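You operate a simulated robot arm through the tools that you are given. There is no shell and no other tool. Be economical: measure what you need, move in short steps, check, and stop when the job is done.

Carry out the task below with a simulated two-armed robot. There is one attempt and no reset: what you move stays moved.

TASK
Seal the blanket bag, knead the air out and cap the valve.
Fine: knead until no air pocket shows; push the pull-out shelf shut last.

Only the result counts: the job must be done as asked and must still hold three seconds after the hand-in. Knocking over, shifting, dropping, spilling or breaking anything else fails it. Lids that push on must go on centred and level and be pressed home; caps that screw on are set level and turned clockwise until they are tight. Flat cloth is picked up by pressing the open fingertips on it (5 to 10 N) and closing them slowly along it; thin cloth reads only 2 to 8 mm in the jaws.

THE ROBOT
Two 7-joint arms with two-finger parallel grippers on one trunk, on a base that drives. Base frame: it is fixed to the floor where the robot stands at the start and does not move with it; the origin is under the middle of the robot, x ahead of it, y to its left, z up. Readings come in mm, degrees, newtons and seconds.
The left shoulder is at the start at [70, 130, 1237], the right one opposite. With the tool pointing down near the work surface each hand reaches from about 200 to 520 mm from the robot's upright axis, wherever it stands, measured 20 degrees to its own side. Places, roughly: air pockets of the blanket bag [600, 200, 1000]; pull-out shelf [600, 100, 900]; seal slider [500, 100, 1000]; valve cap [700, 100, 1000]. Payload 1.57 kg a hand.
Tool frame (each hand has its own): the origin (TCP) lies between the finger pads and is the grasp point; the fingertips stand 30 mm ahead of it; z points along the fingers, y is the line along which they close. Largest opening 80 mm; finger width 17, thickness 12; the body of the gripper, 40 by 82 mm, starts 80 mm behind the TCP.
Orientation is that of the tool frame in the base frame, as a unit quaternion [x, y, z, w]. With the fingers straight down and closing along the base's y, the tool's x points along the base's -x, its y along +y and its z along -z.

THE INTERFACE
- The arms move only by the tool servo_tool. It takes "left_targets", "right_targets" or both (then of equal length, played together; a hand with none holds still); each is a list of rows, each an object of numbers (a shift or turn left out is 0, a gripper value left out holds the last): "claw": the opening, from 0 (shut) to 1 (fully open); "tx", "ty", "tz": the shift along the base's x, y, z in mm; "ax", "ay", "az": the turn, a rotation vector about the base's x, y, z in degrees. In form: [{"claw": .., "tx": .., "ty": .., "tz": .., "ax": .., "ay": .., "az": ..}, ...]. A call has 1 to 20 rows; each row shifts and turns the commanded pose from where the row before left it. Each row takes 0.2 s and may step no farther than 50 mm and 8.6 degrees from the row before; otherwise, or with a gripper value out of range, the whole call is refused. A pose out of reach is approached as far as the arm can. The call stops where the force on the tool passes 60 N (or 10 N more than at its start, if that is more) or the arm is blocked; 0.2 s more then pass. Each finger travels about 108 mm/s and halts on what it meets, pressing with about 42 N; the grip force reading is that of the motor and also rises with nothing between the fingers. The clock runs only during rows and for 0.2 s after the last one: add rows that do not move to give the fingers time. It gives the time, the measured TCP pose, the force on the tool (base axes), the opening and the grip force at its end, in the units of the frame above (readings bear some noise), with the torque about the TCP (base axes, N m) and any sound that the robot's microphone picked up.
- Cameras (640 x 400 px; columns grow to the right, rows downward): "scene" is now at [126.4, 13.5, 1443.1]; the picture's right is [0.18, -0.98, -0.00], its down [-0.77, -0.14, -0.63] and it looks along [0.62, 0.11, -0.78] (base axes); focal length 283 px, centre (320, 200). "left" rides on the left gripper at [72, 6, -122] in its tool frame; the picture's right is [-0.09, 1.00, 0.00], its down [-0.84, -0.08, -0.54] and it looks along [-0.54, -0.05, 0.84] (tool axes); focal length 238 px, centre (320, 200). "right" rides on the right gripper at [72, -7, -122] in its tool frame; the picture's right is [0.09, 1.00, 0.00], its down [-0.84, 0.08, -0.54] and it looks along [-0.54, 0.05, 0.84] (tool axes); focal length 238 px, centre (320, 200). There is no depth. A picture from a camera that has moved, and an enlarged one, comes with that camera's place and axes in the base frame and with its lens.
- snapshot(camera): a new picture of that camera. It takes no simulated time.
- move_column(by): slides the trunk up (or, below 0, down) by that many mm; the arms and the scene camera ride with it, the base frame stays. It gives what a move gives, with no picture.
- steer(legs): drives the robot by 1 to 6 legs, each [ahead, left, turn to the left] in mm, mm and degrees, along the robot's own axes; the way and the turn of a leg run together, so that a leg with both is an arc; at most 1500 mm and 180 degrees a leg. The arms and the cameras ride along, it lands a little off, and it stops where it bumps. It gives what a move gives.
- turn_head(pan, tilt): turns the head with the scene camera to pan (to the left, within 86 degrees either way) and tilt (down, from -29 to 69), counted from straight ahead of the robot. It gives what a move gives.
- inspect(camera, box): a new picture of the part [left, top, right, bottom] of that camera's present view, enlarged. It takes no simulated time.
- finish_job(): hands the job in; it is judged then, once.

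Go step by step. Nothing tells you exact positions but the pictures and the camera data: compare them with the known pose of the tool, close in by small moves and look again before you grip or let go. The budget is 120 turns and 108 pictures, counting those below and the enlarged ones. Unless the task says otherwise, let go and move clear before handing in, and close with one line.

The tools are called after "Request:" as name(argument=value, ...) on one line, values as JSON. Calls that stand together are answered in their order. servo_tool: Moves the arms, as the interface text tells. Its arguments: {"type":"object","properties":{"left_targets":{"type":"array","items":{"type":"object","properties":{"claw":{"type":"number"},"tx":{"type":"number"},"ty":{"type":"number"},"tz":{"type":"number"},"ax":{"type":"number"},"ay":{"type":"number"},"az":{"type":"number"}}}},"right_targets":{"type":"array","items":{"type":"object","properties":{"claw":{"type":"number"},"tx":{"type":"number"},"ty":{"type":"number"},"tz":{"type":"number"},"ax":{"type":"number"},"ay":{"type":"number"},"az":{"type":"number"}}}}},"required":[]} The other tools are called the same way: move_column (by) slides the trunk up or down; steer (legs) drives the base; turn_head (pan, tilt) turns the head that bears the scene camera; snapshot (camera) takes a picture; inspect (camera, box) takes an enlarged picture of a part of a camera's view; finish_job () hands the job in.

At the start:

```text
time_s: 0.0
left_eef_pos: [364.6, 269.7, 1167.3]
left_tcp_rot: [-0.001, 1.0, 0.0, 0.0]
left_ft_force: [0.5, -0.5, -0.4]
left_wrist_torque: [0.03, -0.02, 0.01]
left_grip_width: 80.1
left_grasp_force: 0.1
right_eef_pos: [371.6, -66.1, 1129.0]
right_tcp_rot: [0.0, 1.0, 0.0, -0.001]
right_ft_force: [0.3, -0.1, 0.5]
right_wrist_torque: [0.0, -0.01, 0.02]
right_grip_width: 79.9
right_grasp_force: 0.1
trunk travel left (down, up): [-875.0, 65.0]
robot x, y, heading: [2.1, -1.5, 0.1]
head pan, tilt: [10.1, 51.0]
```

scene: 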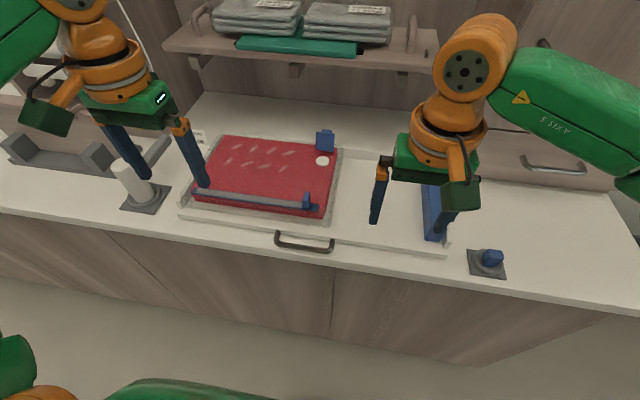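
right: 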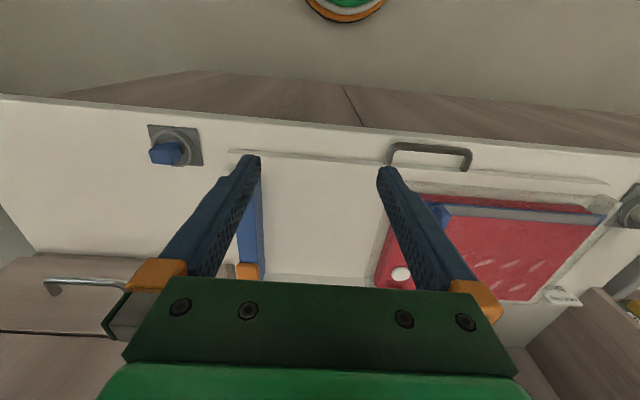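
left: 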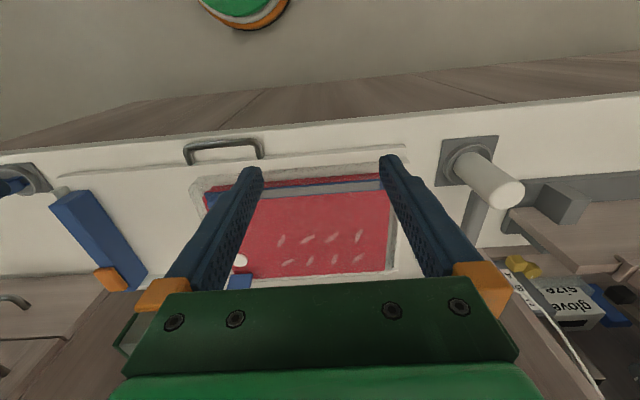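

I see a red bag in a tray on the pull-out shelf, with a blue slider at its front right corner, a white valve and a blue piece at the back right. I'll take enlarged views first.

Request:
inspect(camera="scene", box=[170, 110, 370, 260])

Request:
inspect(camera="scene", box=[340, 150, 540, 290])

Request:
inspect(camera="left", box=[180, 130, 420, 300])

```text
2.67 times, centred on (270, 185) of scene
camera zoom: at [126.4, 13.5, 1443.1], right [0.18, -0.98, 0.0], down [-0.77, -0.14, -0.63], along [0.62, 0.11, -0.78], focal length 756 px, centre (453, 240)
```

zoom: 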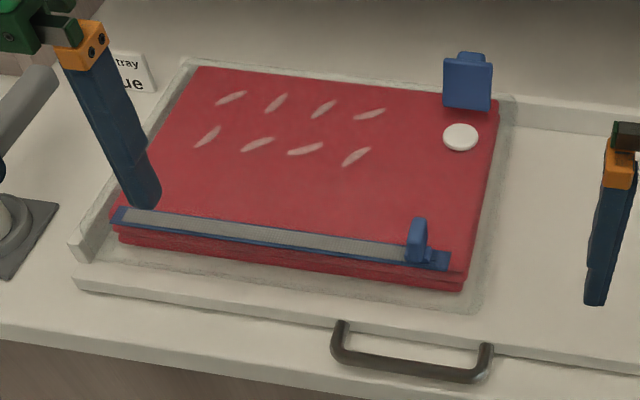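

```text
2.86 times, centred on (440, 220) of scene
camera zoom: at [126.4, 13.5, 1443.1], right [0.18, -0.98, 0.0], down [-0.77, -0.14, -0.63], along [0.62, 0.11, -0.78], focal length 810 px, centre (-23, 143)
```

zoom: 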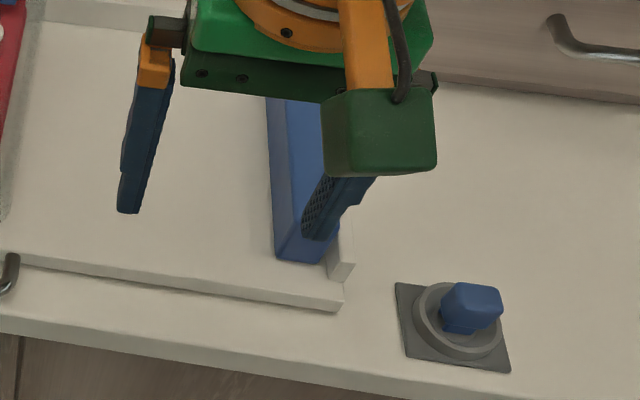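

```text
2.35 times, centred on (300, 215) of left
camera zoom: at [293.3, 277.1, 1290.6], right [0.09, 1.0, 0.0], down [0.84, -0.08, 0.54], along [0.54, -0.05, -0.84], focal length 561 px, centre (367, 165)
```

zoom: 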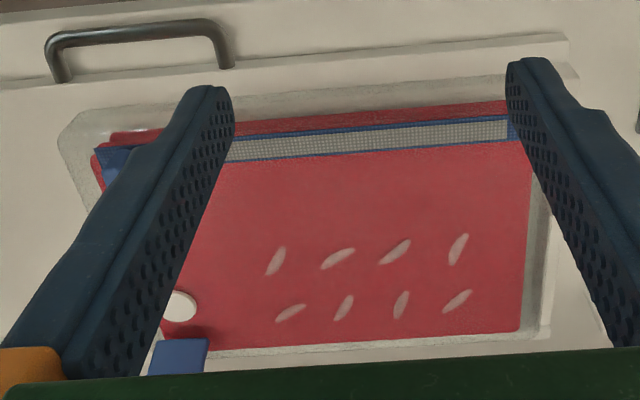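

The valve triangulates to about (617, 95, 975). The slider track runs along y from about 80 to 350 at x≈474. I'll move the hands aside for a clearer look.

Request:
servo_tool(left_targets=[{"tx": -30, "ty": 20, "tz": 10}, {"tx": -30, "ty": 20, "tz": 10}, {"tx": -30, "ty": 20, "tz": 0}, {"tx": -30, "ty": 20}, {"tx": -20, "ty": 20}], right_targets=[{"tx": -30, "ty": -40, "tz": 20}, {"tx": -30, "ty": -40, "tz": 20}, {"tx": -30, "ty": -40, "tz": 0}, {"tx": -30, "ty": -30}, {"tx": -20, "ty": -30}])

Request:
snapshot(camera="scene")

Request:
inspect(camera="scene", box=[280, 110, 380, 220])

```text
refused: row 1 steps farther than a row can; nothing moved
```

```text
101 pictures are left
camera scene: at [126.4, 13.5, 1443.1], right [0.18, -0.98, 0.0], down [-0.77, -0.14, -0.63], along [0.62, 0.11, -0.78], focal length 283 px, centre (320, 200)
```

scene: 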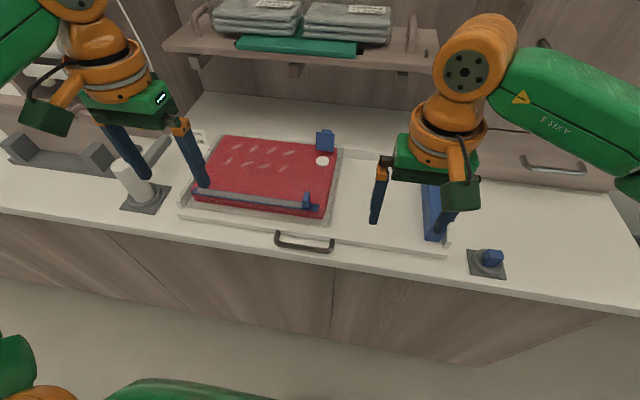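

```text
3.64 times, centred on (330, 165) of scene
camera zoom: at [126.4, 13.5, 1443.1], right [0.18, -0.98, 0.0], down [-0.77, -0.14, -0.63], along [0.62, 0.11, -0.78], focal length 1030 px, centre (284, 327)
```

zoom: 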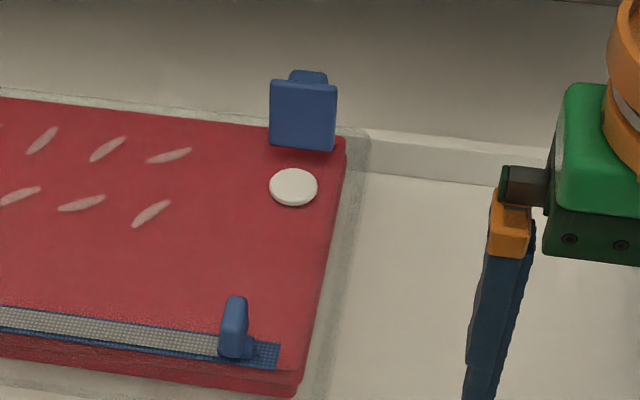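

The valve cap is a blue flap hinged behind the white valve, and the slider has an upright fin. I'll retry clearing the hands with smaller steps.

Request:
servo_tool(right_targets=[{"tx": -20, "ty": -30, "tz": 20}, {"tx": -20, "ty": -30, "tz": 20}, {"tx": -20, "ty": -35, "tz": 0}, {"tx": -20, "ty": -35}, {"tx": -20, "ty": -35}])

Request:
inspect(camera="scene", box=[300, 100, 540, 290])

Request:
inspect(camera="right", box=[160, 100, 640, 320])

```text
time_s: 1.2
left_eef_pos: [363.1, 269.0, 1168.4]
left_tcp_rot: [0.0, 1.0, 0.002, 0.001]
left_ft_force: [0.6, 0.2, 0.2]
left_wrist_torque: [0.0, -0.01, 0.01]
left_grip_width: 80.1
left_grasp_force: 0.1
right_eef_pos: [274.0, -234.4, 1168.6]
right_tcp_rot: [0.0, 1.0, 0.002, 0.0]
right_ft_force: [0.3, 0.2, -0.8]
right_wrist_torque: [-0.01, 0.0, 0.0]
right_grip_width: 80.1
right_grasp_force: 0.1
trunk travel left (down, up): [-875.0, 65.0]
robot x, y, heading: [-2.9, 3.8, -0.1]
head pan, tilt: [10.1, 51.0]
```

```text
2.11 times, centred on (420, 195) of scene
camera zoom: at [124.2, 11.6, 1443.3], right [0.18, -0.98, 0.0], down [-0.76, -0.14, -0.63], along [0.62, 0.11, -0.78], focal length 597 px, centre (110, 210)
```

zoom: 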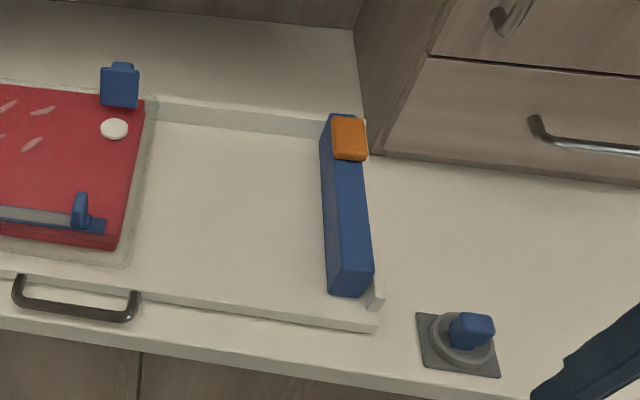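

```text
1.33 times, centred on (400, 210) of right
camera zoom: at [202.2, -239.8, 1289.2], right [-0.09, 1.0, 0.0], down [0.84, 0.08, 0.54], along [0.54, 0.05, -0.84], focal length 318 px, centre (213, 187)
```

zoom: 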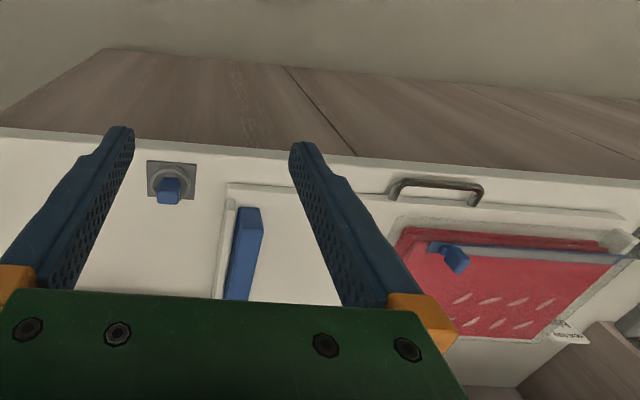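

Clear view: the blue bar on the shelf and the knob on the counter aren't part of the job. I'll drive nearer and a bit left so the left hand reaches the whole bag.

Request:
steer(legs=[[120, 60, 0]])

Request:
snapshot(camera="scene")

Request:
snapshot(camera="left")

```text
time_s: 2.5
left_eef_pos: [480.3, 328.7, 1168.2]
left_tcp_rot: [-0.001, 1.0, 0.001, 0.001]
left_ft_force: [-1.4, 0.2, 0.3]
left_wrist_torque: [0.01, -0.03, -0.02]
left_grip_width: 79.9
left_grasp_force: 0.0
right_eef_pos: [391.7, -172.9, 1169.0]
right_tcp_rot: [-0.001, 1.0, 0.001, 0.001]
right_ft_force: [1.1, -0.2, 0.2]
right_wrist_torque: [0.04, -0.04, 0.0]
right_grip_width: 80.1
right_grasp_force: 0.2
trunk travel left (down, up): [-875.0, 65.0]
robot x, y, heading: [115.9, 61.5, 0.2]
head pan, tilt: [10.1, 51.0]
```

```text
97 pictures are left
camera scene: at [241.0, 72.2, 1443.5], right [0.18, -0.98, 0.0], down [-0.76, -0.14, -0.63], along [0.62, 0.11, -0.78], focal length 283 px, centre (320, 200)
```

scene: 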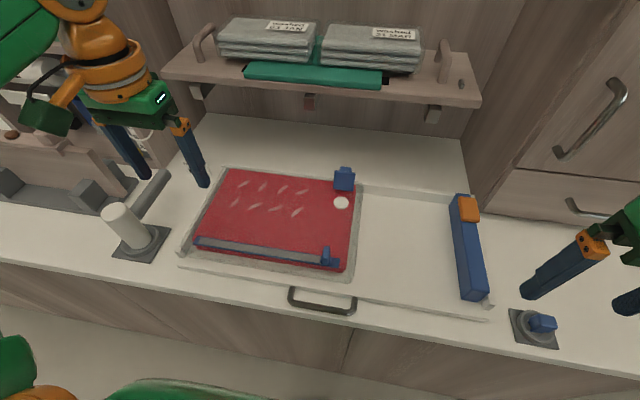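

```text
96 pictures are left
camera left: at [408.3, 336.2, 1292.0], right [0.09, 1.0, 0.0], down [0.83, -0.08, 0.55], along [0.54, -0.05, -0.84], focal length 238 px, centre (320, 200)
```

left: 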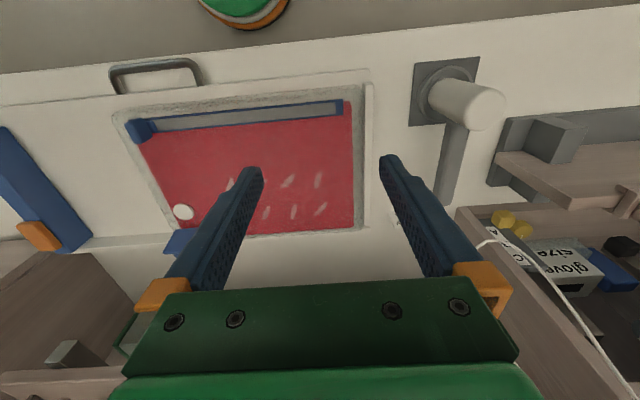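

I'll bring the left hand above the slider fin at about (473, 100) and look again.

Request:
servo_tool(left_targets=[{"ty": -45}, {"ty": -45}, {"ty": -45}, {"ty": -45}, {"ty": -40, "tx": -10, "tz": -20}, {"tz": -40}, {"claw": 0.6}])

Request:
snapshot(camera="left")

Request:
inspect(camera="scene", box=[220, 160, 420, 300])

```text
time_s: 4.1
left_eef_pos: [471.7, 111.3, 1107.0]
left_tcp_rot: [-0.001, 1.0, 0.0, -0.001]
left_ft_force: [0.7, -0.2, -0.7]
left_wrist_torque: [0.0, 0.0, 0.0]
left_grip_width: 47.5
left_grasp_force: 0.0
right_eef_pos: [396.2, -169.8, 1169.5]
right_tcp_rot: [0.0, 1.0, 0.001, 0.0]
right_ft_force: [-0.6, -0.1, 0.2]
right_wrist_torque: [0.03, 0.01, 0.03]
right_grip_width: 80.0
right_grasp_force: 0.1
trunk travel left (down, up): [-875.0, 65.0]
robot x, y, heading: [115.5, 59.4, 0.1]
head pan, tilt: [10.1, 51.0]
```

```text
95 pictures are left
camera left: at [399.1, 119.7, 1231.2], right [0.09, 1.0, 0.0], down [0.84, -0.08, 0.54], along [0.54, -0.05, -0.84], focal length 238 px, centre (320, 200)
```

left: 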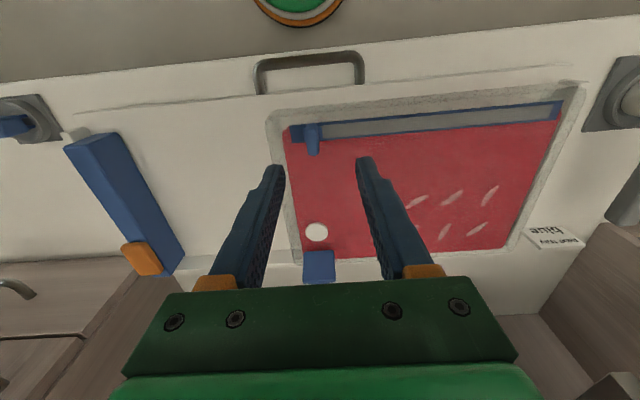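

```text
2.86 times, centred on (320, 230) of scene
camera zoom: at [245.6, 75.2, 1443.1], right [0.18, -0.98, 0.0], down [-0.77, -0.14, -0.63], along [0.62, 0.11, -0.78], focal length 810 px, centre (320, 114)
```

zoom: 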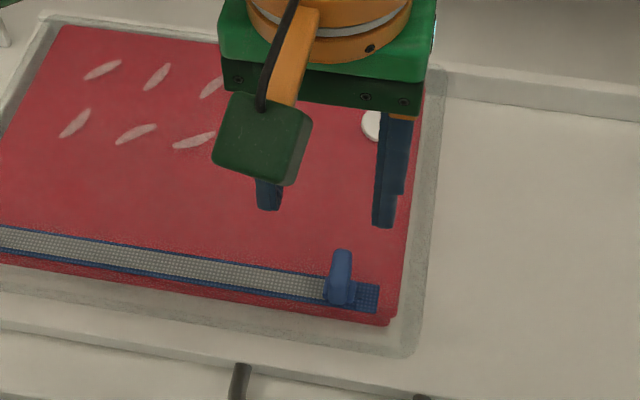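

I want the fin in detail from the wrist camera.

Request:
inspect(camera="left", box=[270, 90, 370, 180])

Request:
inspect(camera="scene", box=[300, 220, 380, 280])

```text
4.44 times, centred on (320, 135) of left
camera zoom: at [399.1, 119.7, 1231.2], right [0.09, 1.0, 0.0], down [0.84, -0.08, 0.54], along [0.54, -0.05, -0.84], focal length 1059 px, centre (320, 489)
```

zoom: 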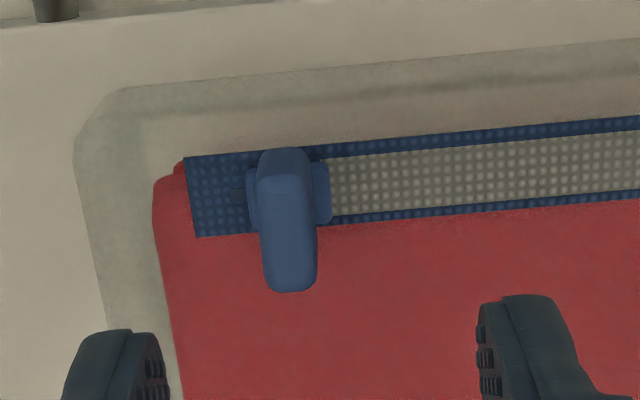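

```text
6.67 times, centred on (340, 250) of scene
camera zoom: at [245.6, 75.2, 1443.1], right [0.18, -0.98, 0.0], down [-0.77, -0.14, -0.63], along [0.62, 0.11, -0.78], focal length 1889 px, centre (187, -133)
```

zoom: 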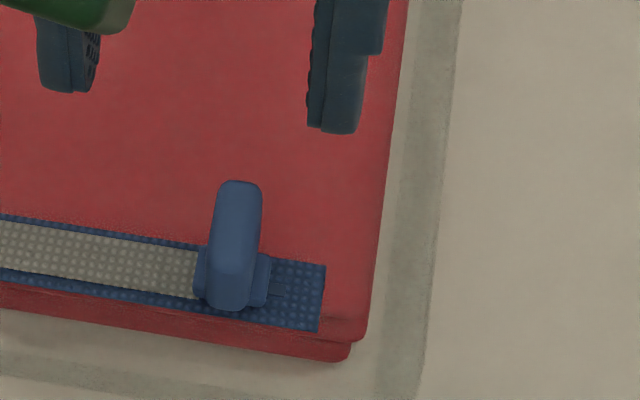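

Fin is at about (476, 105), top z≈1008. I'll descend around it and grip it.

Request:
servo_tool(left_targets=[{"tx": 4, "ty": -6, "tz": -30}, {"tz": -30}, {"tz": -20}, {"tz": -10}, {"tz": -3}])

Request:
snapshot(camera="left")

Request:
inspect(camera="scene", box=[260, 200, 400, 290])

```text
time_s: 5.3
left_eef_pos: [478.7, 103.8, 1012.9]
left_tcp_rot: [0.0, 1.0, -0.001, 0.0]
left_ft_force: [-0.1, 0.2, 0.0]
left_wrist_torque: [0.02, -0.03, -0.02]
left_grip_width: 47.9
left_grasp_force: 0.0
right_eef_pos: [395.6, -171.5, 1169.3]
right_tcp_rot: [0.0, 1.0, 0.0, 0.0]
right_ft_force: [1.3, 0.1, -0.3]
right_wrist_torque: [-0.01, -0.01, 0.0]
right_grip_width: 80.0
right_grasp_force: 0.1
trunk travel left (down, up): [-875.0, 65.0]
robot x, y, heading: [115.5, 60.2, -0.3]
head pan, tilt: [10.1, 51.0]
```

```text
91 pictures are left
camera left: at [406.7, 111.6, 1136.5], right [0.09, 1.0, 0.0], down [0.84, -0.08, 0.54], along [0.54, -0.05, -0.84], focal length 238 px, centre (320, 200)
```

left: 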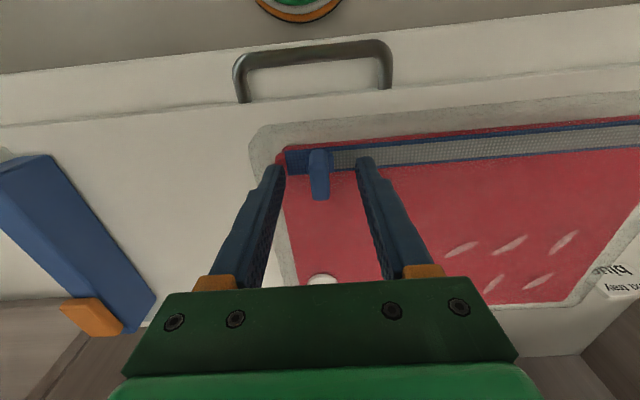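

```text
4.44 times, centred on (330, 245) of scene
camera zoom: at [245.5, 74.6, 1443.1], right [0.18, -0.98, 0.0], down [-0.77, -0.14, -0.63], along [0.62, 0.11, -0.78], focal length 1260 px, centre (276, 0)
```

zoom: 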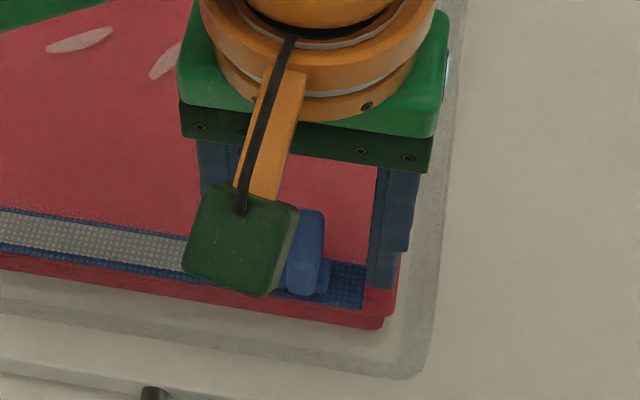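

The fin sits between the pads, so I'll close on it.

Request:
servo_tool(left_targets=[{"claw": 0.3}, {"claw": 0.1}, {"claw": 0.1}, {"claw": 0.1}])

Request:
inspect(camera="left", box=[240, 110, 440, 230])

```text
time_s: 6.3
left_eef_pos: [477.9, 103.7, 1014.7]
left_tcp_rot: [-0.001, 1.0, 0.0, 0.0]
left_ft_force: [-1.5, -0.5, -0.3]
left_wrist_torque: [0.0, 0.02, -0.03]
left_grip_width: 11.4
left_grasp_force: 28.4
right_eef_pos: [395.9, -170.8, 1168.8]
right_tcp_rot: [0.0, 1.0, 0.0, 0.0]
right_ft_force: [-0.9, -0.1, 0.1]
right_wrist_torque: [0.06, -0.01, -0.01]
right_grip_width: 79.8
right_grasp_force: 0.1
trunk travel left (down, up): [-875.0, 65.0]
robot x, y, heading: [117.3, 57.5, 0.0]
head pan, tilt: [10.1, 51.0]
```

```text
3.20 times, centred on (340, 170) of left
camera zoom: at [406.4, 111.5, 1136.8], right [0.09, 1.0, 0.0], down [0.84, -0.08, 0.54], along [0.54, -0.05, -0.84], focal length 763 px, centre (256, 296)
```

zoom: 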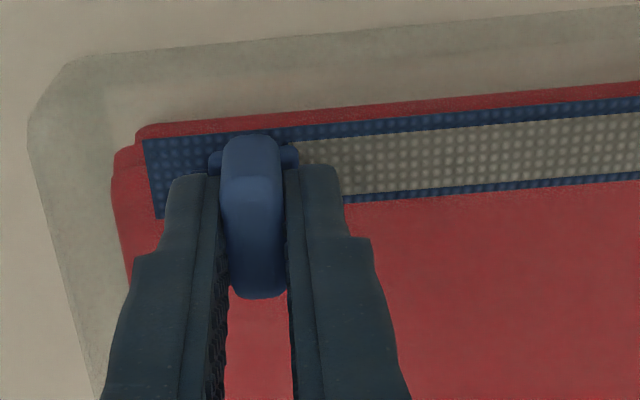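

It's gripped at 11.4 mm. I'll pull the slider along +y slowly.

Request:
servo_tool(left_targets=[{"ty": 5}, {"ty": 10}, {"ty": 10}, {"ty": 10}, {"ty": 10}, {"ty": 10}])

Request:
snapshot(camera="left")

```text
time_s: 7.7
left_eef_pos: [477.4, 159.2, 1014.4]
left_tcp_rot: [0.0, 1.0, 0.001, 0.0]
left_ft_force: [2.1, 0.1, 0.0]
left_wrist_torque: [0.0, -0.32, -0.01]
left_grip_width: 11.0
left_grasp_force: 28.6
right_eef_pos: [397.9, -170.1, 1169.0]
right_tcp_rot: [0.001, 1.0, 0.0, -0.001]
right_ft_force: [0.6, 0.3, 0.8]
right_wrist_torque: [-0.02, -0.03, -0.04]
right_grip_width: 80.1
right_grasp_force: 0.1
trunk travel left (down, up): [-875.0, 65.0]
robot x, y, heading: [120.2, 60.5, -0.2]
head pan, tilt: [10.1, 51.0]
```

```text
88 pictures are left
camera left: at [407.2, 166.6, 1137.0], right [0.09, 1.0, 0.0], down [0.84, -0.08, 0.54], along [0.54, -0.05, -0.84], focal length 238 px, centre (320, 200)
```

left: 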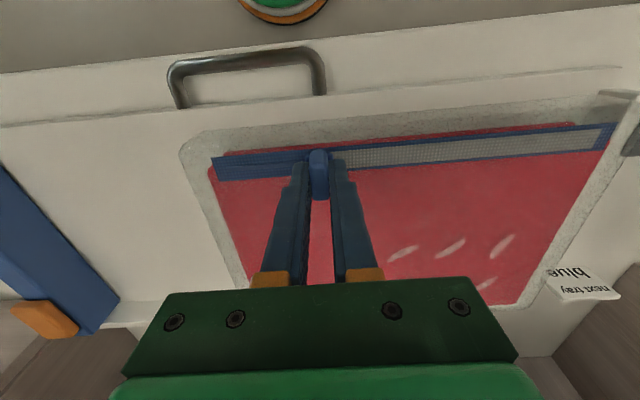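

The zip turns blue behind the slider, so the seal is working. I'll continue along the track.

Request:
servo_tool(left_targets=[{"ty": 10}, {"ty": 10}, {"ty": 10}, {"ty": 10}, {"ty": 10}, {"ty": 10}, {"ty": 10}, {"ty": 10}, {"ty": 10}, {"ty": 10}, {"ty": 10}, {"ty": 10}, {"ty": 10}, {"ty": 10}, {"ty": 10}])

Request:
inspect(camera="left", box=[220, 80, 540, 260])

```text
time_s: 10.9
left_eef_pos: [478.6, 309.0, 1014.6]
left_tcp_rot: [0.0, 1.0, 0.0, 0.0]
left_ft_force: [-0.7, -0.5, -0.1]
left_wrist_torque: [0.04, 0.34, -0.06]
left_grip_width: 11.2
left_grasp_force: 28.8
right_eef_pos: [396.9, -170.5, 1168.3]
right_tcp_rot: [0.0, 1.0, 0.0, -0.002]
right_ft_force: [-0.5, -0.2, 0.9]
right_wrist_torque: [0.04, 0.0, 0.0]
right_grip_width: 79.8
right_grasp_force: 0.1
trunk travel left (down, up): [-875.0, 65.0]
robot x, y, heading: [118.5, 61.0, -0.4]
head pan, tilt: [10.1, 51.0]
```

```text
2.00 times, centred on (380, 170) of left
camera zoom: at [407.2, 316.9, 1137.8], right [0.09, 1.0, 0.0], down [0.84, -0.08, 0.54], along [0.54, -0.05, -0.84], focal length 477 px, centre (200, 260)
```

zoom: 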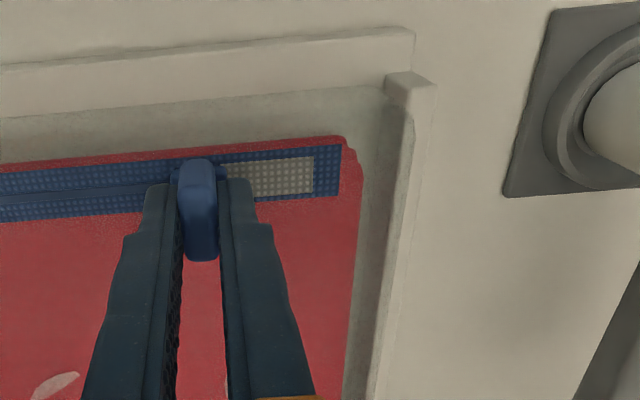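

About 40 mm of grey is left before the end. I'll go on in smaller steps and watch the force.

Request:
servo_tool(left_targets=[{"ty": 8}, {"ty": 8}, {"ty": 6}, {"ty": 4}, {"ty": 3}, {"ty": 3}])

Request:
inspect(camera="left", box=[240, 110, 440, 230])

```text
time_s: 12.3
left_eef_pos: [478.4, 342.3, 1013.9]
left_tcp_rot: [-0.001, 1.0, 0.0, 0.0]
left_ft_force: [-1.3, -0.1, -0.2]
left_wrist_torque: [0.0, 0.15, -0.06]
left_grip_width: 11.3
left_grasp_force: 28.6
right_eef_pos: [396.5, -170.2, 1169.7]
right_tcp_rot: [0.0, 1.0, 0.0, -0.001]
right_ft_force: [-0.7, 0.0, -0.5]
right_wrist_torque: [-0.02, 0.01, -0.02]
right_grip_width: 80.3
right_grasp_force: 0.1
trunk travel left (down, up): [-875.0, 65.0]
robot x, y, heading: [119.7, 62.6, 0.1]
head pan, tilt: [10.1, 51.0]
```

```text
3.20 times, centred on (340, 170) of left
camera zoom: at [407.1, 349.5, 1137.3], right [0.09, 1.0, 0.0], down [0.84, -0.08, 0.54], along [0.54, -0.05, -0.84], focal length 763 px, centre (256, 296)
```

zoom: 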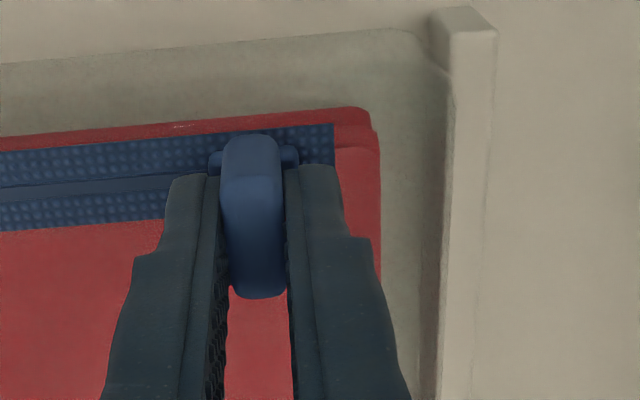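

No grey remains. I'll nudge a few more millimetres to find the stop.

Request:
servo_tool(left_targets=[{"ty": 2}, {"ty": 2}, {"ty": 2}])

Request:
inspect(camera="left", box=[240, 110, 440, 230])

```text
time_s: 13.1
left_eef_pos: [479.6, 347.4, 1015.8]
left_tcp_rot: [0.0, 1.0, -0.001, 0.0]
left_ft_force: [0.5, -0.8, 0.9]
left_wrist_torque: [0.02, -0.1, -0.02]
left_grip_width: 11.1
left_grasp_force: 29.1
right_eef_pos: [397.1, -170.5, 1168.9]
right_tcp_rot: [0.001, 1.0, 0.001, -0.001]
right_ft_force: [-0.2, -0.5, 0.0]
right_wrist_torque: [-0.02, 0.02, 0.0]
right_grip_width: 80.0
right_grasp_force: 0.0
trunk travel left (down, up): [-875.0, 65.0]
robot x, y, heading: [122.7, 61.4, -0.3]
head pan, tilt: [10.1, 51.0]
```

```text
3.20 times, centred on (340, 170) of left
camera zoom: at [408.0, 355.4, 1137.5], right [0.09, 1.0, 0.0], down [0.84, -0.08, 0.54], along [0.54, -0.05, -0.84], focal length 763 px, centre (256, 296)
```

zoom: 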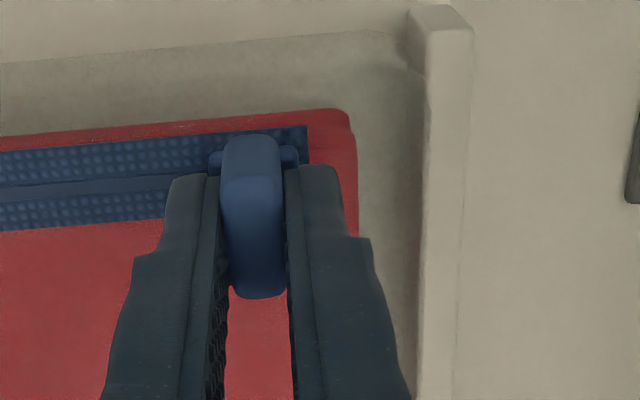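

The slider edge is almost at the track end. One last small nudge, then I'll release and rise to look at the pockets.

Request:
servo_tool(left_targets=[{"ty": 2}, {"ty": 1}, {}])

Request:
servo_tool(left_targets=[{"claw": 0.35}, {"claw": 0.35}, {"tz": 40}, {"tz": 40}, {"tz": 30, "ty": -30}])

Request:
inspect(camera="left", box=[80, 60, 480, 310])

Request:
inspect(camera="scene", box=[160, 140, 400, 290])

```text
time_s: 13.9
left_eef_pos: [479.1, 351.7, 1013.8]
left_tcp_rot: [-0.001, 1.0, 0.0, -0.001]
left_ft_force: [0.5, -1.4, -0.6]
left_wrist_torque: [-0.01, -0.21, 0.0]
left_grip_width: 11.1
left_grasp_force: 28.2
right_eef_pos: [396.2, -171.7, 1168.5]
right_tcp_rot: [0.0, 1.0, 0.0, -0.001]
right_ft_force: [0.4, -0.3, 0.6]
right_wrist_torque: [0.04, 0.0, 0.03]
right_grip_width: 80.1
right_grasp_force: 0.0
trunk travel left (down, up): [-875.0, 65.0]
robot x, y, heading: [121.4, 59.5, 0.1]
head pan, tilt: [10.1, 51.0]
```

```text
time_s: 15.1
left_eef_pos: [476.9, 320.7, 1123.3]
left_tcp_rot: [-0.001, 1.0, 0.001, -0.001]
left_ft_force: [-0.8, -0.3, 0.7]
left_wrist_torque: [0.01, 0.0, -0.02]
left_grip_width: 28.0
left_grasp_force: 0.1
right_eef_pos: [395.0, -173.0, 1169.5]
right_tcp_rot: [0.0, 1.0, 0.001, 0.0]
right_ft_force: [-0.4, -0.4, 0.2]
right_wrist_torque: [0.02, 0.01, 0.0]
right_grip_width: 79.8
right_grasp_force: 0.0
trunk travel left (down, up): [-875.0, 65.0]
robot x, y, heading: [118.3, 62.1, 0.4]
head pan, tilt: [10.1, 51.0]
```

```text
1.60 times, centred on (280, 185) of left
camera zoom: at [404.7, 328.4, 1246.9], right [0.09, 1.0, 0.0], down [0.84, -0.08, 0.54], along [0.54, -0.05, -0.84], focal length 381 px, centre (384, 224)
```

zoom: 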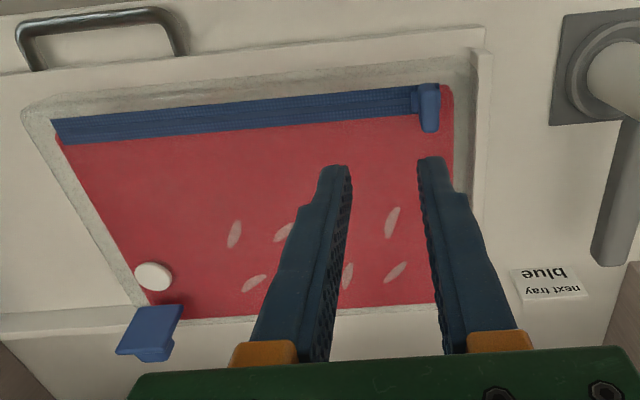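

```text
2.67 times, centred on (280, 215) of scene
camera zoom: at [245.3, 72.6, 1443.1], right [0.18, -0.98, 0.0], down [-0.77, -0.14, -0.63], along [0.62, 0.11, -0.78], focal length 756 px, centre (427, 160)
```

zoom: 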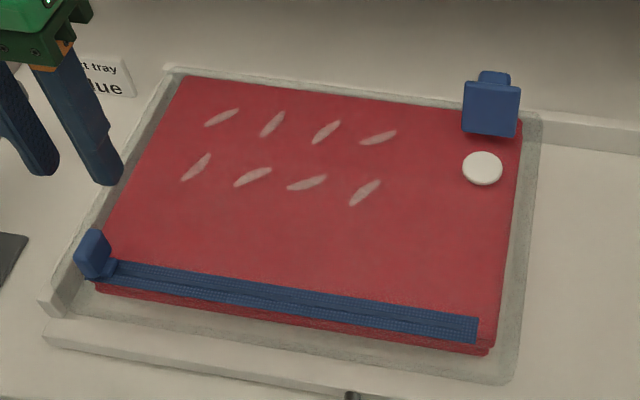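

The bag is sealed with the slider at its end. The eight pockets sit in two rows at x≈579 and 634, y≈316, 271, 226 and 181. I'll try pressing pocket 5 at (579, 316) with closed fingers.

Request:
servo_tool(left_targets=[{"claw": 0, "tx": 40}, {"tx": 40}, {"tx": 21, "ty": -4, "tz": -30}, {"tz": -40}, {"tz": -30}, {"tz": -10}])

Request:
inspect(camera="left", box=[160, 60, 480, 260])

```text
time_s: 16.5
left_eef_pos: [581.3, 315.0, 1013.6]
left_tcp_rot: [-0.001, 1.0, 0.001, -0.001]
left_ft_force: [0.4, 0.0, -2.3]
left_wrist_torque: [-0.01, -0.02, 0.03]
left_grip_width: 0.1
left_grasp_force: 21.0
right_eef_pos: [396.0, -171.6, 1169.3]
right_tcp_rot: [0.0, 1.0, 0.0, 0.0]
right_ft_force: [-0.7, 0.2, 0.4]
right_wrist_torque: [-0.01, 0.01, -0.02]
right_grip_width: 80.1
right_grasp_force: 0.0
trunk travel left (down, up): [-875.0, 65.0]
robot x, y, heading: [116.9, 58.5, 0.2]
head pan, tilt: [10.1, 51.0]
```

```text
2.00 times, centred on (320, 160) of left
camera zoom: at [508.9, 322.2, 1136.9], right [0.09, 1.0, 0.0], down [0.84, -0.08, 0.54], along [0.54, -0.05, -0.84], focal length 477 px, centre (320, 280)
```

zoom: 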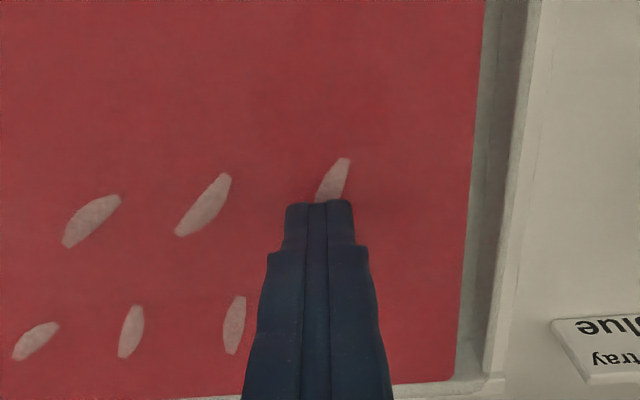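

The pocket lies slightly closer and to the left of the tip. I'll shift a little and press down in small steps.

Request:
servo_tool(left_targets=[{"tx": -6, "ty": 3}, {"tz": -4}, {"tz": -3}, {"tz": -3}, {"tz": -2}, {}])

Request:
inspect(camera="left", box=[160, 60, 480, 260])

```text
time_s: 17.9
left_eef_pos: [573.1, 319.8, 1001.7]
left_tcp_rot: [-0.001, 1.0, 0.0, 0.001]
left_ft_force: [1.7, 1.2, 4.4]
left_wrist_torque: [0.03, 0.0, 0.04]
left_grip_width: 0.0
left_grasp_force: 21.5
right_eef_pos: [394.9, -170.4, 1170.2]
right_tcp_rot: [0.0, 1.0, 0.0, 0.0]
right_ft_force: [0.1, -0.2, -0.6]
right_wrist_torque: [0.02, -0.03, 0.0]
right_grip_width: 80.0
right_grasp_force: 0.0
trunk travel left (down, up): [-875.0, 65.0]
robot x, y, heading: [118.7, 61.0, -0.1]
head pan, tilt: [10.1, 51.0]
```

```text
2.00 times, centred on (320, 160) of left
camera zoom: at [501.0, 327.5, 1125.8], right [0.09, 1.0, 0.0], down [0.84, -0.08, 0.54], along [0.54, -0.05, -0.84], focal length 477 px, centre (320, 280)
```

zoom: 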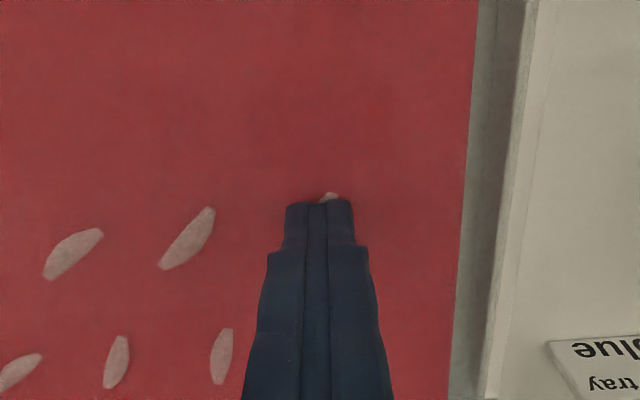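

Contact is at about 4 N and centred on the pocket. I'll press harder.

Request:
servo_tool(left_targets=[{"tz": -2}, {"tz": -2}, {"tz": -2}, {}])

Request:
servo_tool(left_targets=[{"tz": -2}, {"tz": -2}, {}])

```text
time_s: 18.7
left_eef_pos: [568.8, 317.1, 1002.5]
left_tcp_rot: [0.0, 1.0, 0.001, 0.01]
left_ft_force: [-4.7, -0.5, 23.4]
left_wrist_torque: [-0.07, 0.34, -0.03]
left_grip_width: 0.2
left_grasp_force: 21.1
right_eef_pos: [389.2, -173.2, 1170.3]
right_tcp_rot: [0.0, 1.0, 0.002, 0.002]
right_ft_force: [-0.4, -0.1, -0.4]
right_wrist_torque: [-0.01, -0.02, 0.0]
right_grip_width: 80.1
right_grasp_force: 0.0
trunk travel left (down, up): [-875.0, 65.0]
robot x, y, heading: [116.6, 59.9, 0.1]
head pan, tilt: [10.1, 51.0]
stopped in row 4 (left hand): the force on the tool passed its limit at 61 N (the readings are from after the stop); the commanded pose is now the measured one
```

```text
time_s: 19.5
left_eef_pos: [569.7, 317.4, 1003.1]
left_tcp_rot: [-0.001, 1.0, 0.001, 0.015]
left_ft_force: [-5.5, 0.6, 29.0]
left_wrist_torque: [0.0, 0.39, -0.17]
left_grip_width: 0.0
left_grasp_force: 21.7
right_eef_pos: [387.5, -174.7, 1170.4]
right_tcp_rot: [-0.001, 1.0, 0.003, 0.004]
right_ft_force: [-0.7, 0.4, 0.3]
right_wrist_torque: [-0.01, 0.03, 0.05]
right_grip_width: 80.1
right_grasp_force: 0.1
trunk travel left (down, up): [-875.0, 65.0]
robot x, y, heading: [120.2, 58.8, 0.2]
head pan, tilt: [10.1, 51.0]
stopped in row 3 (left hand): the force on the tool passed its limit at 61 N (the readings are from after the stop); the commanded pose is now the measured one
```

The bag is stiff and the press passed 60 N. I'll lift and see whether the pocket changed.

Request:
servo_tool(left_targets=[{"tz": 10}, {"tz": 10}])

Request:
inspect(camera="left", box=[160, 60, 480, 260])

Request:
inspect(camera="scene", box=[160, 140, 400, 290])

```text
time_s: 20.1
left_eef_pos: [575.0, 320.4, 1016.7]
left_tcp_rot: [0.0, 1.0, 0.0, 0.01]
left_ft_force: [-0.2, -0.8, -0.3]
left_wrist_torque: [0.02, -0.01, 0.02]
left_grip_width: 0.0
left_grasp_force: 21.4
right_eef_pos: [393.7, -170.9, 1169.0]
right_tcp_rot: [-0.001, 1.0, 0.001, 0.0]
right_ft_force: [-0.3, 0.1, 0.0]
right_wrist_torque: [0.01, 0.0, -0.01]
right_grip_width: 80.1
right_grasp_force: 0.1
trunk travel left (down, up): [-875.0, 65.0]
robot x, y, heading: [120.1, 61.7, -0.0]
head pan, tilt: [10.1, 51.0]
```

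```text
2.00 times, centred on (320, 160) of left
camera zoom: at [500.9, 327.8, 1138.7], right [0.09, 1.0, 0.0], down [0.83, -0.08, 0.56], along [0.56, -0.05, -0.83], focal length 477 px, centre (320, 280)
```

zoom: 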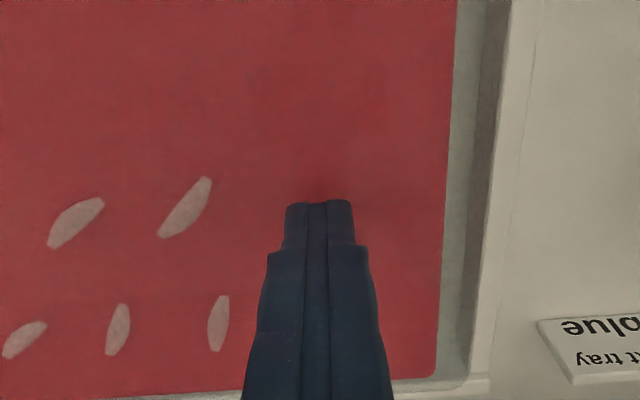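

```text
2.67 times, centred on (280, 215) of scene
camera zoom: at [244.1, 74.2, 1443.0], right [0.18, -0.98, 0.0], down [-0.76, -0.14, -0.63], along [0.62, 0.11, -0.78], focal length 756 px, centre (427, 160)
```

zoom: 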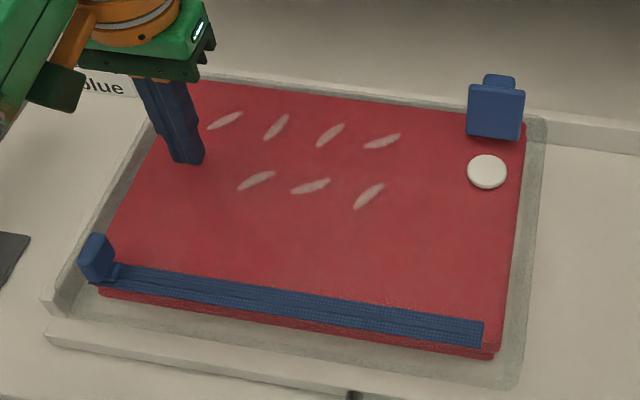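

Pocket 5 is gone, so a firm press removes a pocket. Next is pocket 6 at about (573, 273).

Request:
servo_tool(left_targets=[{"ty": -24, "tx": -2, "ay": 1.1}, {"ty": -23}, {"tz": -10}, {"tz": -5}])

Request:
inspect(camera="left", box=[160, 60, 480, 260])

```text
time_s: 21.1
left_eef_pos: [573.2, 273.2, 1002.9]
left_tcp_rot: [-0.001, 1.0, 0.0, 0.001]
left_ft_force: [1.1, 2.2, 6.5]
left_wrist_torque: [0.06, 0.01, -0.03]
left_grip_width: 0.1
left_grasp_force: 21.1
right_eef_pos: [394.5, -169.4, 1169.2]
right_tcp_rot: [0.0, 1.0, 0.0, 0.001]
right_ft_force: [-0.2, -0.1, -0.3]
right_wrist_torque: [0.01, 0.0, -0.01]
right_grip_width: 80.1
right_grasp_force: 0.1
trunk travel left (down, up): [-875.0, 65.0]
robot x, y, heading: [121.8, 63.1, -0.0]
head pan, tilt: [10.1, 51.0]
```

```text
2.00 times, centred on (320, 160) of left
camera zoom: at [501.1, 280.3, 1125.9], right [0.09, 1.0, 0.0], down [0.84, -0.08, 0.54], along [0.54, -0.05, -0.84], focal length 477 px, centre (320, 280)
```

zoom: 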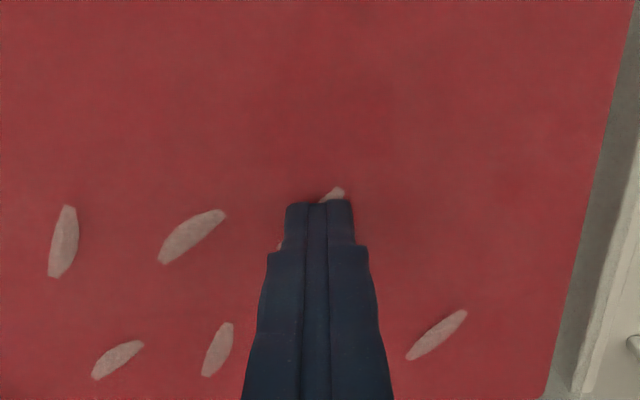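

The tip is on pocket 6. I'll press, lift and go on to pocket 7.

Request:
servo_tool(left_targets=[{"tz": -2}, {"tz": -2}, {}, {}])

Request:
servo_tool(left_targets=[{"tz": 10}, {"tz": 10}, {"ty": -22}, {"ty": -22}])

Request:
inspect(camera="left", box=[160, 60, 480, 260])

```text
time_s: 22.0
left_eef_pos: [572.8, 272.8, 1003.7]
left_tcp_rot: [-0.002, 1.0, 0.001, 0.008]
left_ft_force: [-1.1, 1.6, 20.7]
left_wrist_torque: [0.1, 0.12, -0.16]
left_grip_width: 0.0
left_grasp_force: 21.4
right_eef_pos: [391.0, -170.5, 1170.8]
right_tcp_rot: [-0.001, 1.0, 0.001, 0.003]
right_ft_force: [1.1, 0.4, 0.4]
right_wrist_torque: [-0.01, -0.02, -0.01]
right_grip_width: 80.2
right_grasp_force: 0.0
trunk travel left (down, up): [-875.0, 65.0]
robot x, y, heading: [114.8, 63.2, 0.0]
head pan, tilt: [10.1, 51.0]
stopped in row 4 (left hand): the force on the tool passed its limit at 61 N (the readings are from after the stop); the commanded pose is now the measured one
```

```text
time_s: 23.0
left_eef_pos: [578.5, 227.8, 1019.4]
left_tcp_rot: [-0.001, 1.0, 0.0, 0.005]
left_ft_force: [0.6, 0.2, 0.2]
left_wrist_torque: [-0.02, 0.02, 0.0]
left_grip_width: 0.2
left_grasp_force: 21.4
right_eef_pos: [397.5, -171.6, 1168.6]
right_tcp_rot: [-0.001, 1.0, 0.001, 0.0]
right_ft_force: [0.5, -0.6, 0.0]
right_wrist_torque: [0.0, 0.04, 0.01]
right_grip_width: 80.0
right_grasp_force: 0.0
trunk travel left (down, up): [-875.0, 65.0]
robot x, y, heading: [117.9, 59.0, 0.1]
head pan, tilt: [10.1, 51.0]
```

```text
2.00 times, centred on (320, 160) of left
camera zoom: at [506.0, 235.5, 1142.2], right [0.09, 1.0, 0.0], down [0.83, -0.07, 0.55], along [0.55, -0.05, -0.84], focal length 477 px, centre (320, 280)
```

zoom: 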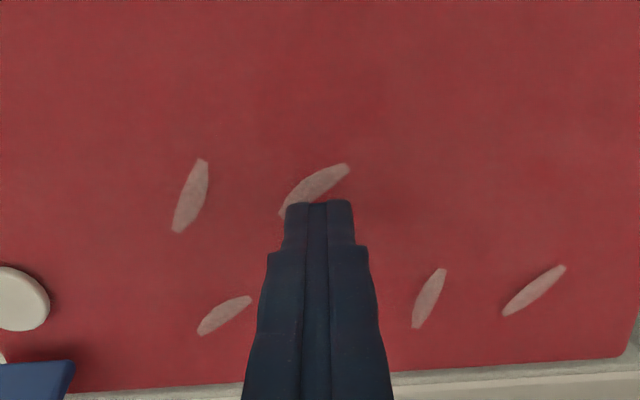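

Pocket 6 is gone. Pressing pocket 7 at about (575, 227), then moving on to pocket 8.

Request:
servo_tool(left_targets=[{"tx": -4, "tz": -10, "ay": 0.6}, {"tz": -6}, {"tz": -2}, {"tz": -2}, {"tz": -1}])

Request:
servo_tool(left_targets=[{"tz": 10}, {"tz": 10}, {"ty": -22}, {"ty": -22}])

Request:
inspect(camera="left", box=[160, 60, 480, 260])

```text
time_s: 24.2
left_eef_pos: [570.5, 228.1, 1001.5]
left_tcp_rot: [-0.002, 1.0, -0.001, 0.004]
left_ft_force: [13.5, 7.0, 40.3]
left_wrist_torque: [0.16, -0.11, -0.26]
left_grip_width: 0.1
left_grasp_force: 20.9
right_eef_pos: [392.7, -171.2, 1169.3]
right_tcp_rot: [0.0, 1.0, 0.001, 0.003]
right_ft_force: [-0.4, 0.6, -0.1]
right_wrist_torque: [0.01, 0.03, 0.01]
right_grip_width: 80.1
right_grasp_force: 0.1
trunk travel left (down, up): [-875.0, 65.0]
robot x, y, heading: [117.2, 60.6, 0.1]
head pan, tilt: [10.1, 51.0]
```

```text
time_s: 25.2
left_eef_pos: [570.9, 183.8, 1019.0]
left_tcp_rot: [-0.002, 1.0, 0.0, -0.002]
left_ft_force: [0.3, 0.0, -0.1]
left_wrist_torque: [0.01, 0.0, -0.01]
left_grip_width: 0.0
left_grasp_force: 21.3
right_eef_pos: [396.3, -171.7, 1168.6]
right_tcp_rot: [-0.001, 1.0, 0.001, -0.001]
right_ft_force: [-1.1, 0.1, 0.2]
right_wrist_torque: [0.01, -0.01, -0.01]
right_grip_width: 79.9
right_grasp_force: 0.1
trunk travel left (down, up): [-875.0, 65.0]
robot x, y, heading: [120.2, 62.0, 0.2]
head pan, tilt: [10.1, 51.0]
```

```text
2.00 times, centred on (320, 160) of left
camera zoom: at [499.8, 191.4, 1142.9], right [0.09, 1.0, 0.0], down [0.84, -0.07, 0.54], along [0.54, -0.05, -0.84], focal length 477 px, centre (320, 280)
```

zoom: 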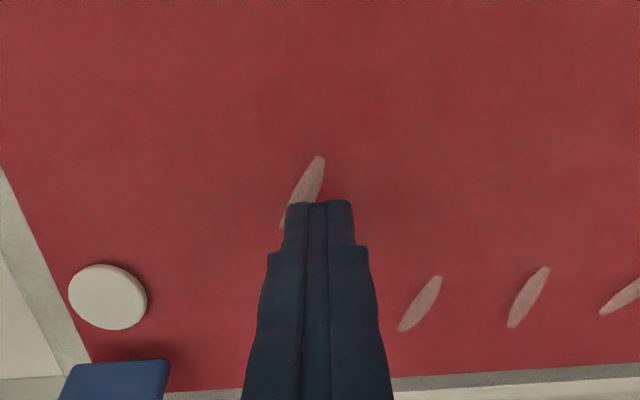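

Pocket 7 is gone. Pressing pocket 8 at about (570, 179).

Request:
servo_tool(left_targets=[{"tx": -2, "ty": -5, "tz": -10}, {"tz": -6}, {"tz": -2}, {"tz": -2}, {"tz": -1}])

Request:
servo_tool(left_targets=[{"tz": 15}, {"tz": 25}, {"tx": 30}, {"tx": 20}])

Request:
snapshot(camera="left")

Request:
inspect(camera="scene", box=[160, 140, 400, 290])

```text
time_s: 26.4
left_eef_pos: [569.6, 179.4, 1002.5]
left_tcp_rot: [-0.002, 1.0, -0.001, 0.006]
left_ft_force: [20.2, 7.1, 56.3]
left_wrist_torque: [0.22, -0.15, 0.0]
left_grip_width: 0.2
left_grasp_force: 21.5
right_eef_pos: [393.2, -170.4, 1170.8]
right_tcp_rot: [-0.001, 1.0, 0.001, 0.001]
right_ft_force: [-1.0, 0.3, 0.4]
right_wrist_torque: [0.02, -0.02, -0.01]
right_grip_width: 80.1
right_grasp_force: 0.1
trunk travel left (down, up): [-875.0, 65.0]
robot x, y, heading: [117.7, 62.5, 0.3]
head pan, tilt: [10.1, 51.0]
```

```text
time_s: 27.4
left_eef_pos: [607.1, 181.2, 1038.6]
left_tcp_rot: [0.0, 1.0, 0.0, 0.001]
left_ft_force: [0.0, 0.3, -0.4]
left_wrist_torque: [-0.01, 0.04, 0.01]
left_grip_width: 0.4
left_grasp_force: 21.2
left hand out of reach, approached as far as the arm can: row 4
right_eef_pos: [396.9, -170.4, 1168.1]
right_tcp_rot: [-0.001, 1.0, 0.001, -0.002]
right_ft_force: [-0.4, -0.3, 0.4]
right_wrist_torque: [0.03, 0.02, 0.04]
right_grip_width: 80.1
right_grasp_force: 0.1
trunk travel left (down, up): [-875.0, 65.0]
robot x, y, heading: [119.4, 59.7, 0.5]
head pan, tilt: [10.1, 51.0]
```

```text
75 pictures are left
camera left: at [534.9, 187.0, 1161.7], right [0.09, 1.0, 0.0], down [0.84, -0.08, 0.54], along [0.54, -0.05, -0.84], focal length 238 px, centre (320, 200)
```

left: 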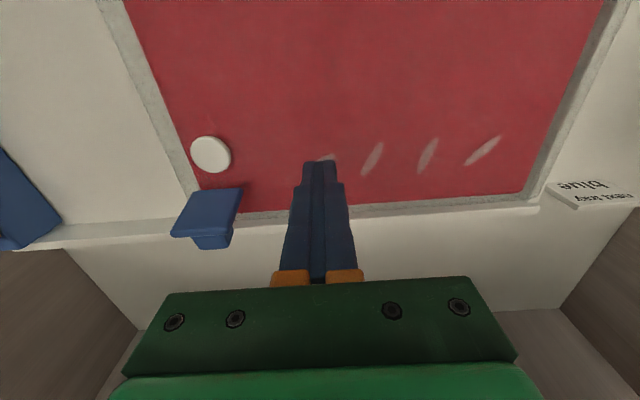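

```text
2.67 times, centred on (280, 215) of scene
camera zoom: at [247.0, 73.7, 1442.9], right [0.18, -0.98, 0.0], down [-0.77, -0.14, -0.63], along [0.62, 0.11, -0.78], focal length 756 px, centre (427, 160)
```

zoom: 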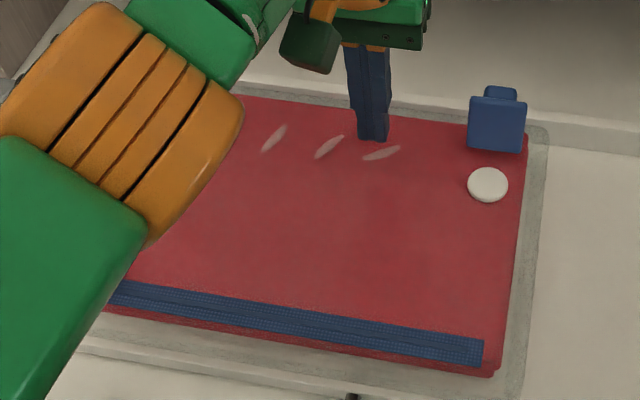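

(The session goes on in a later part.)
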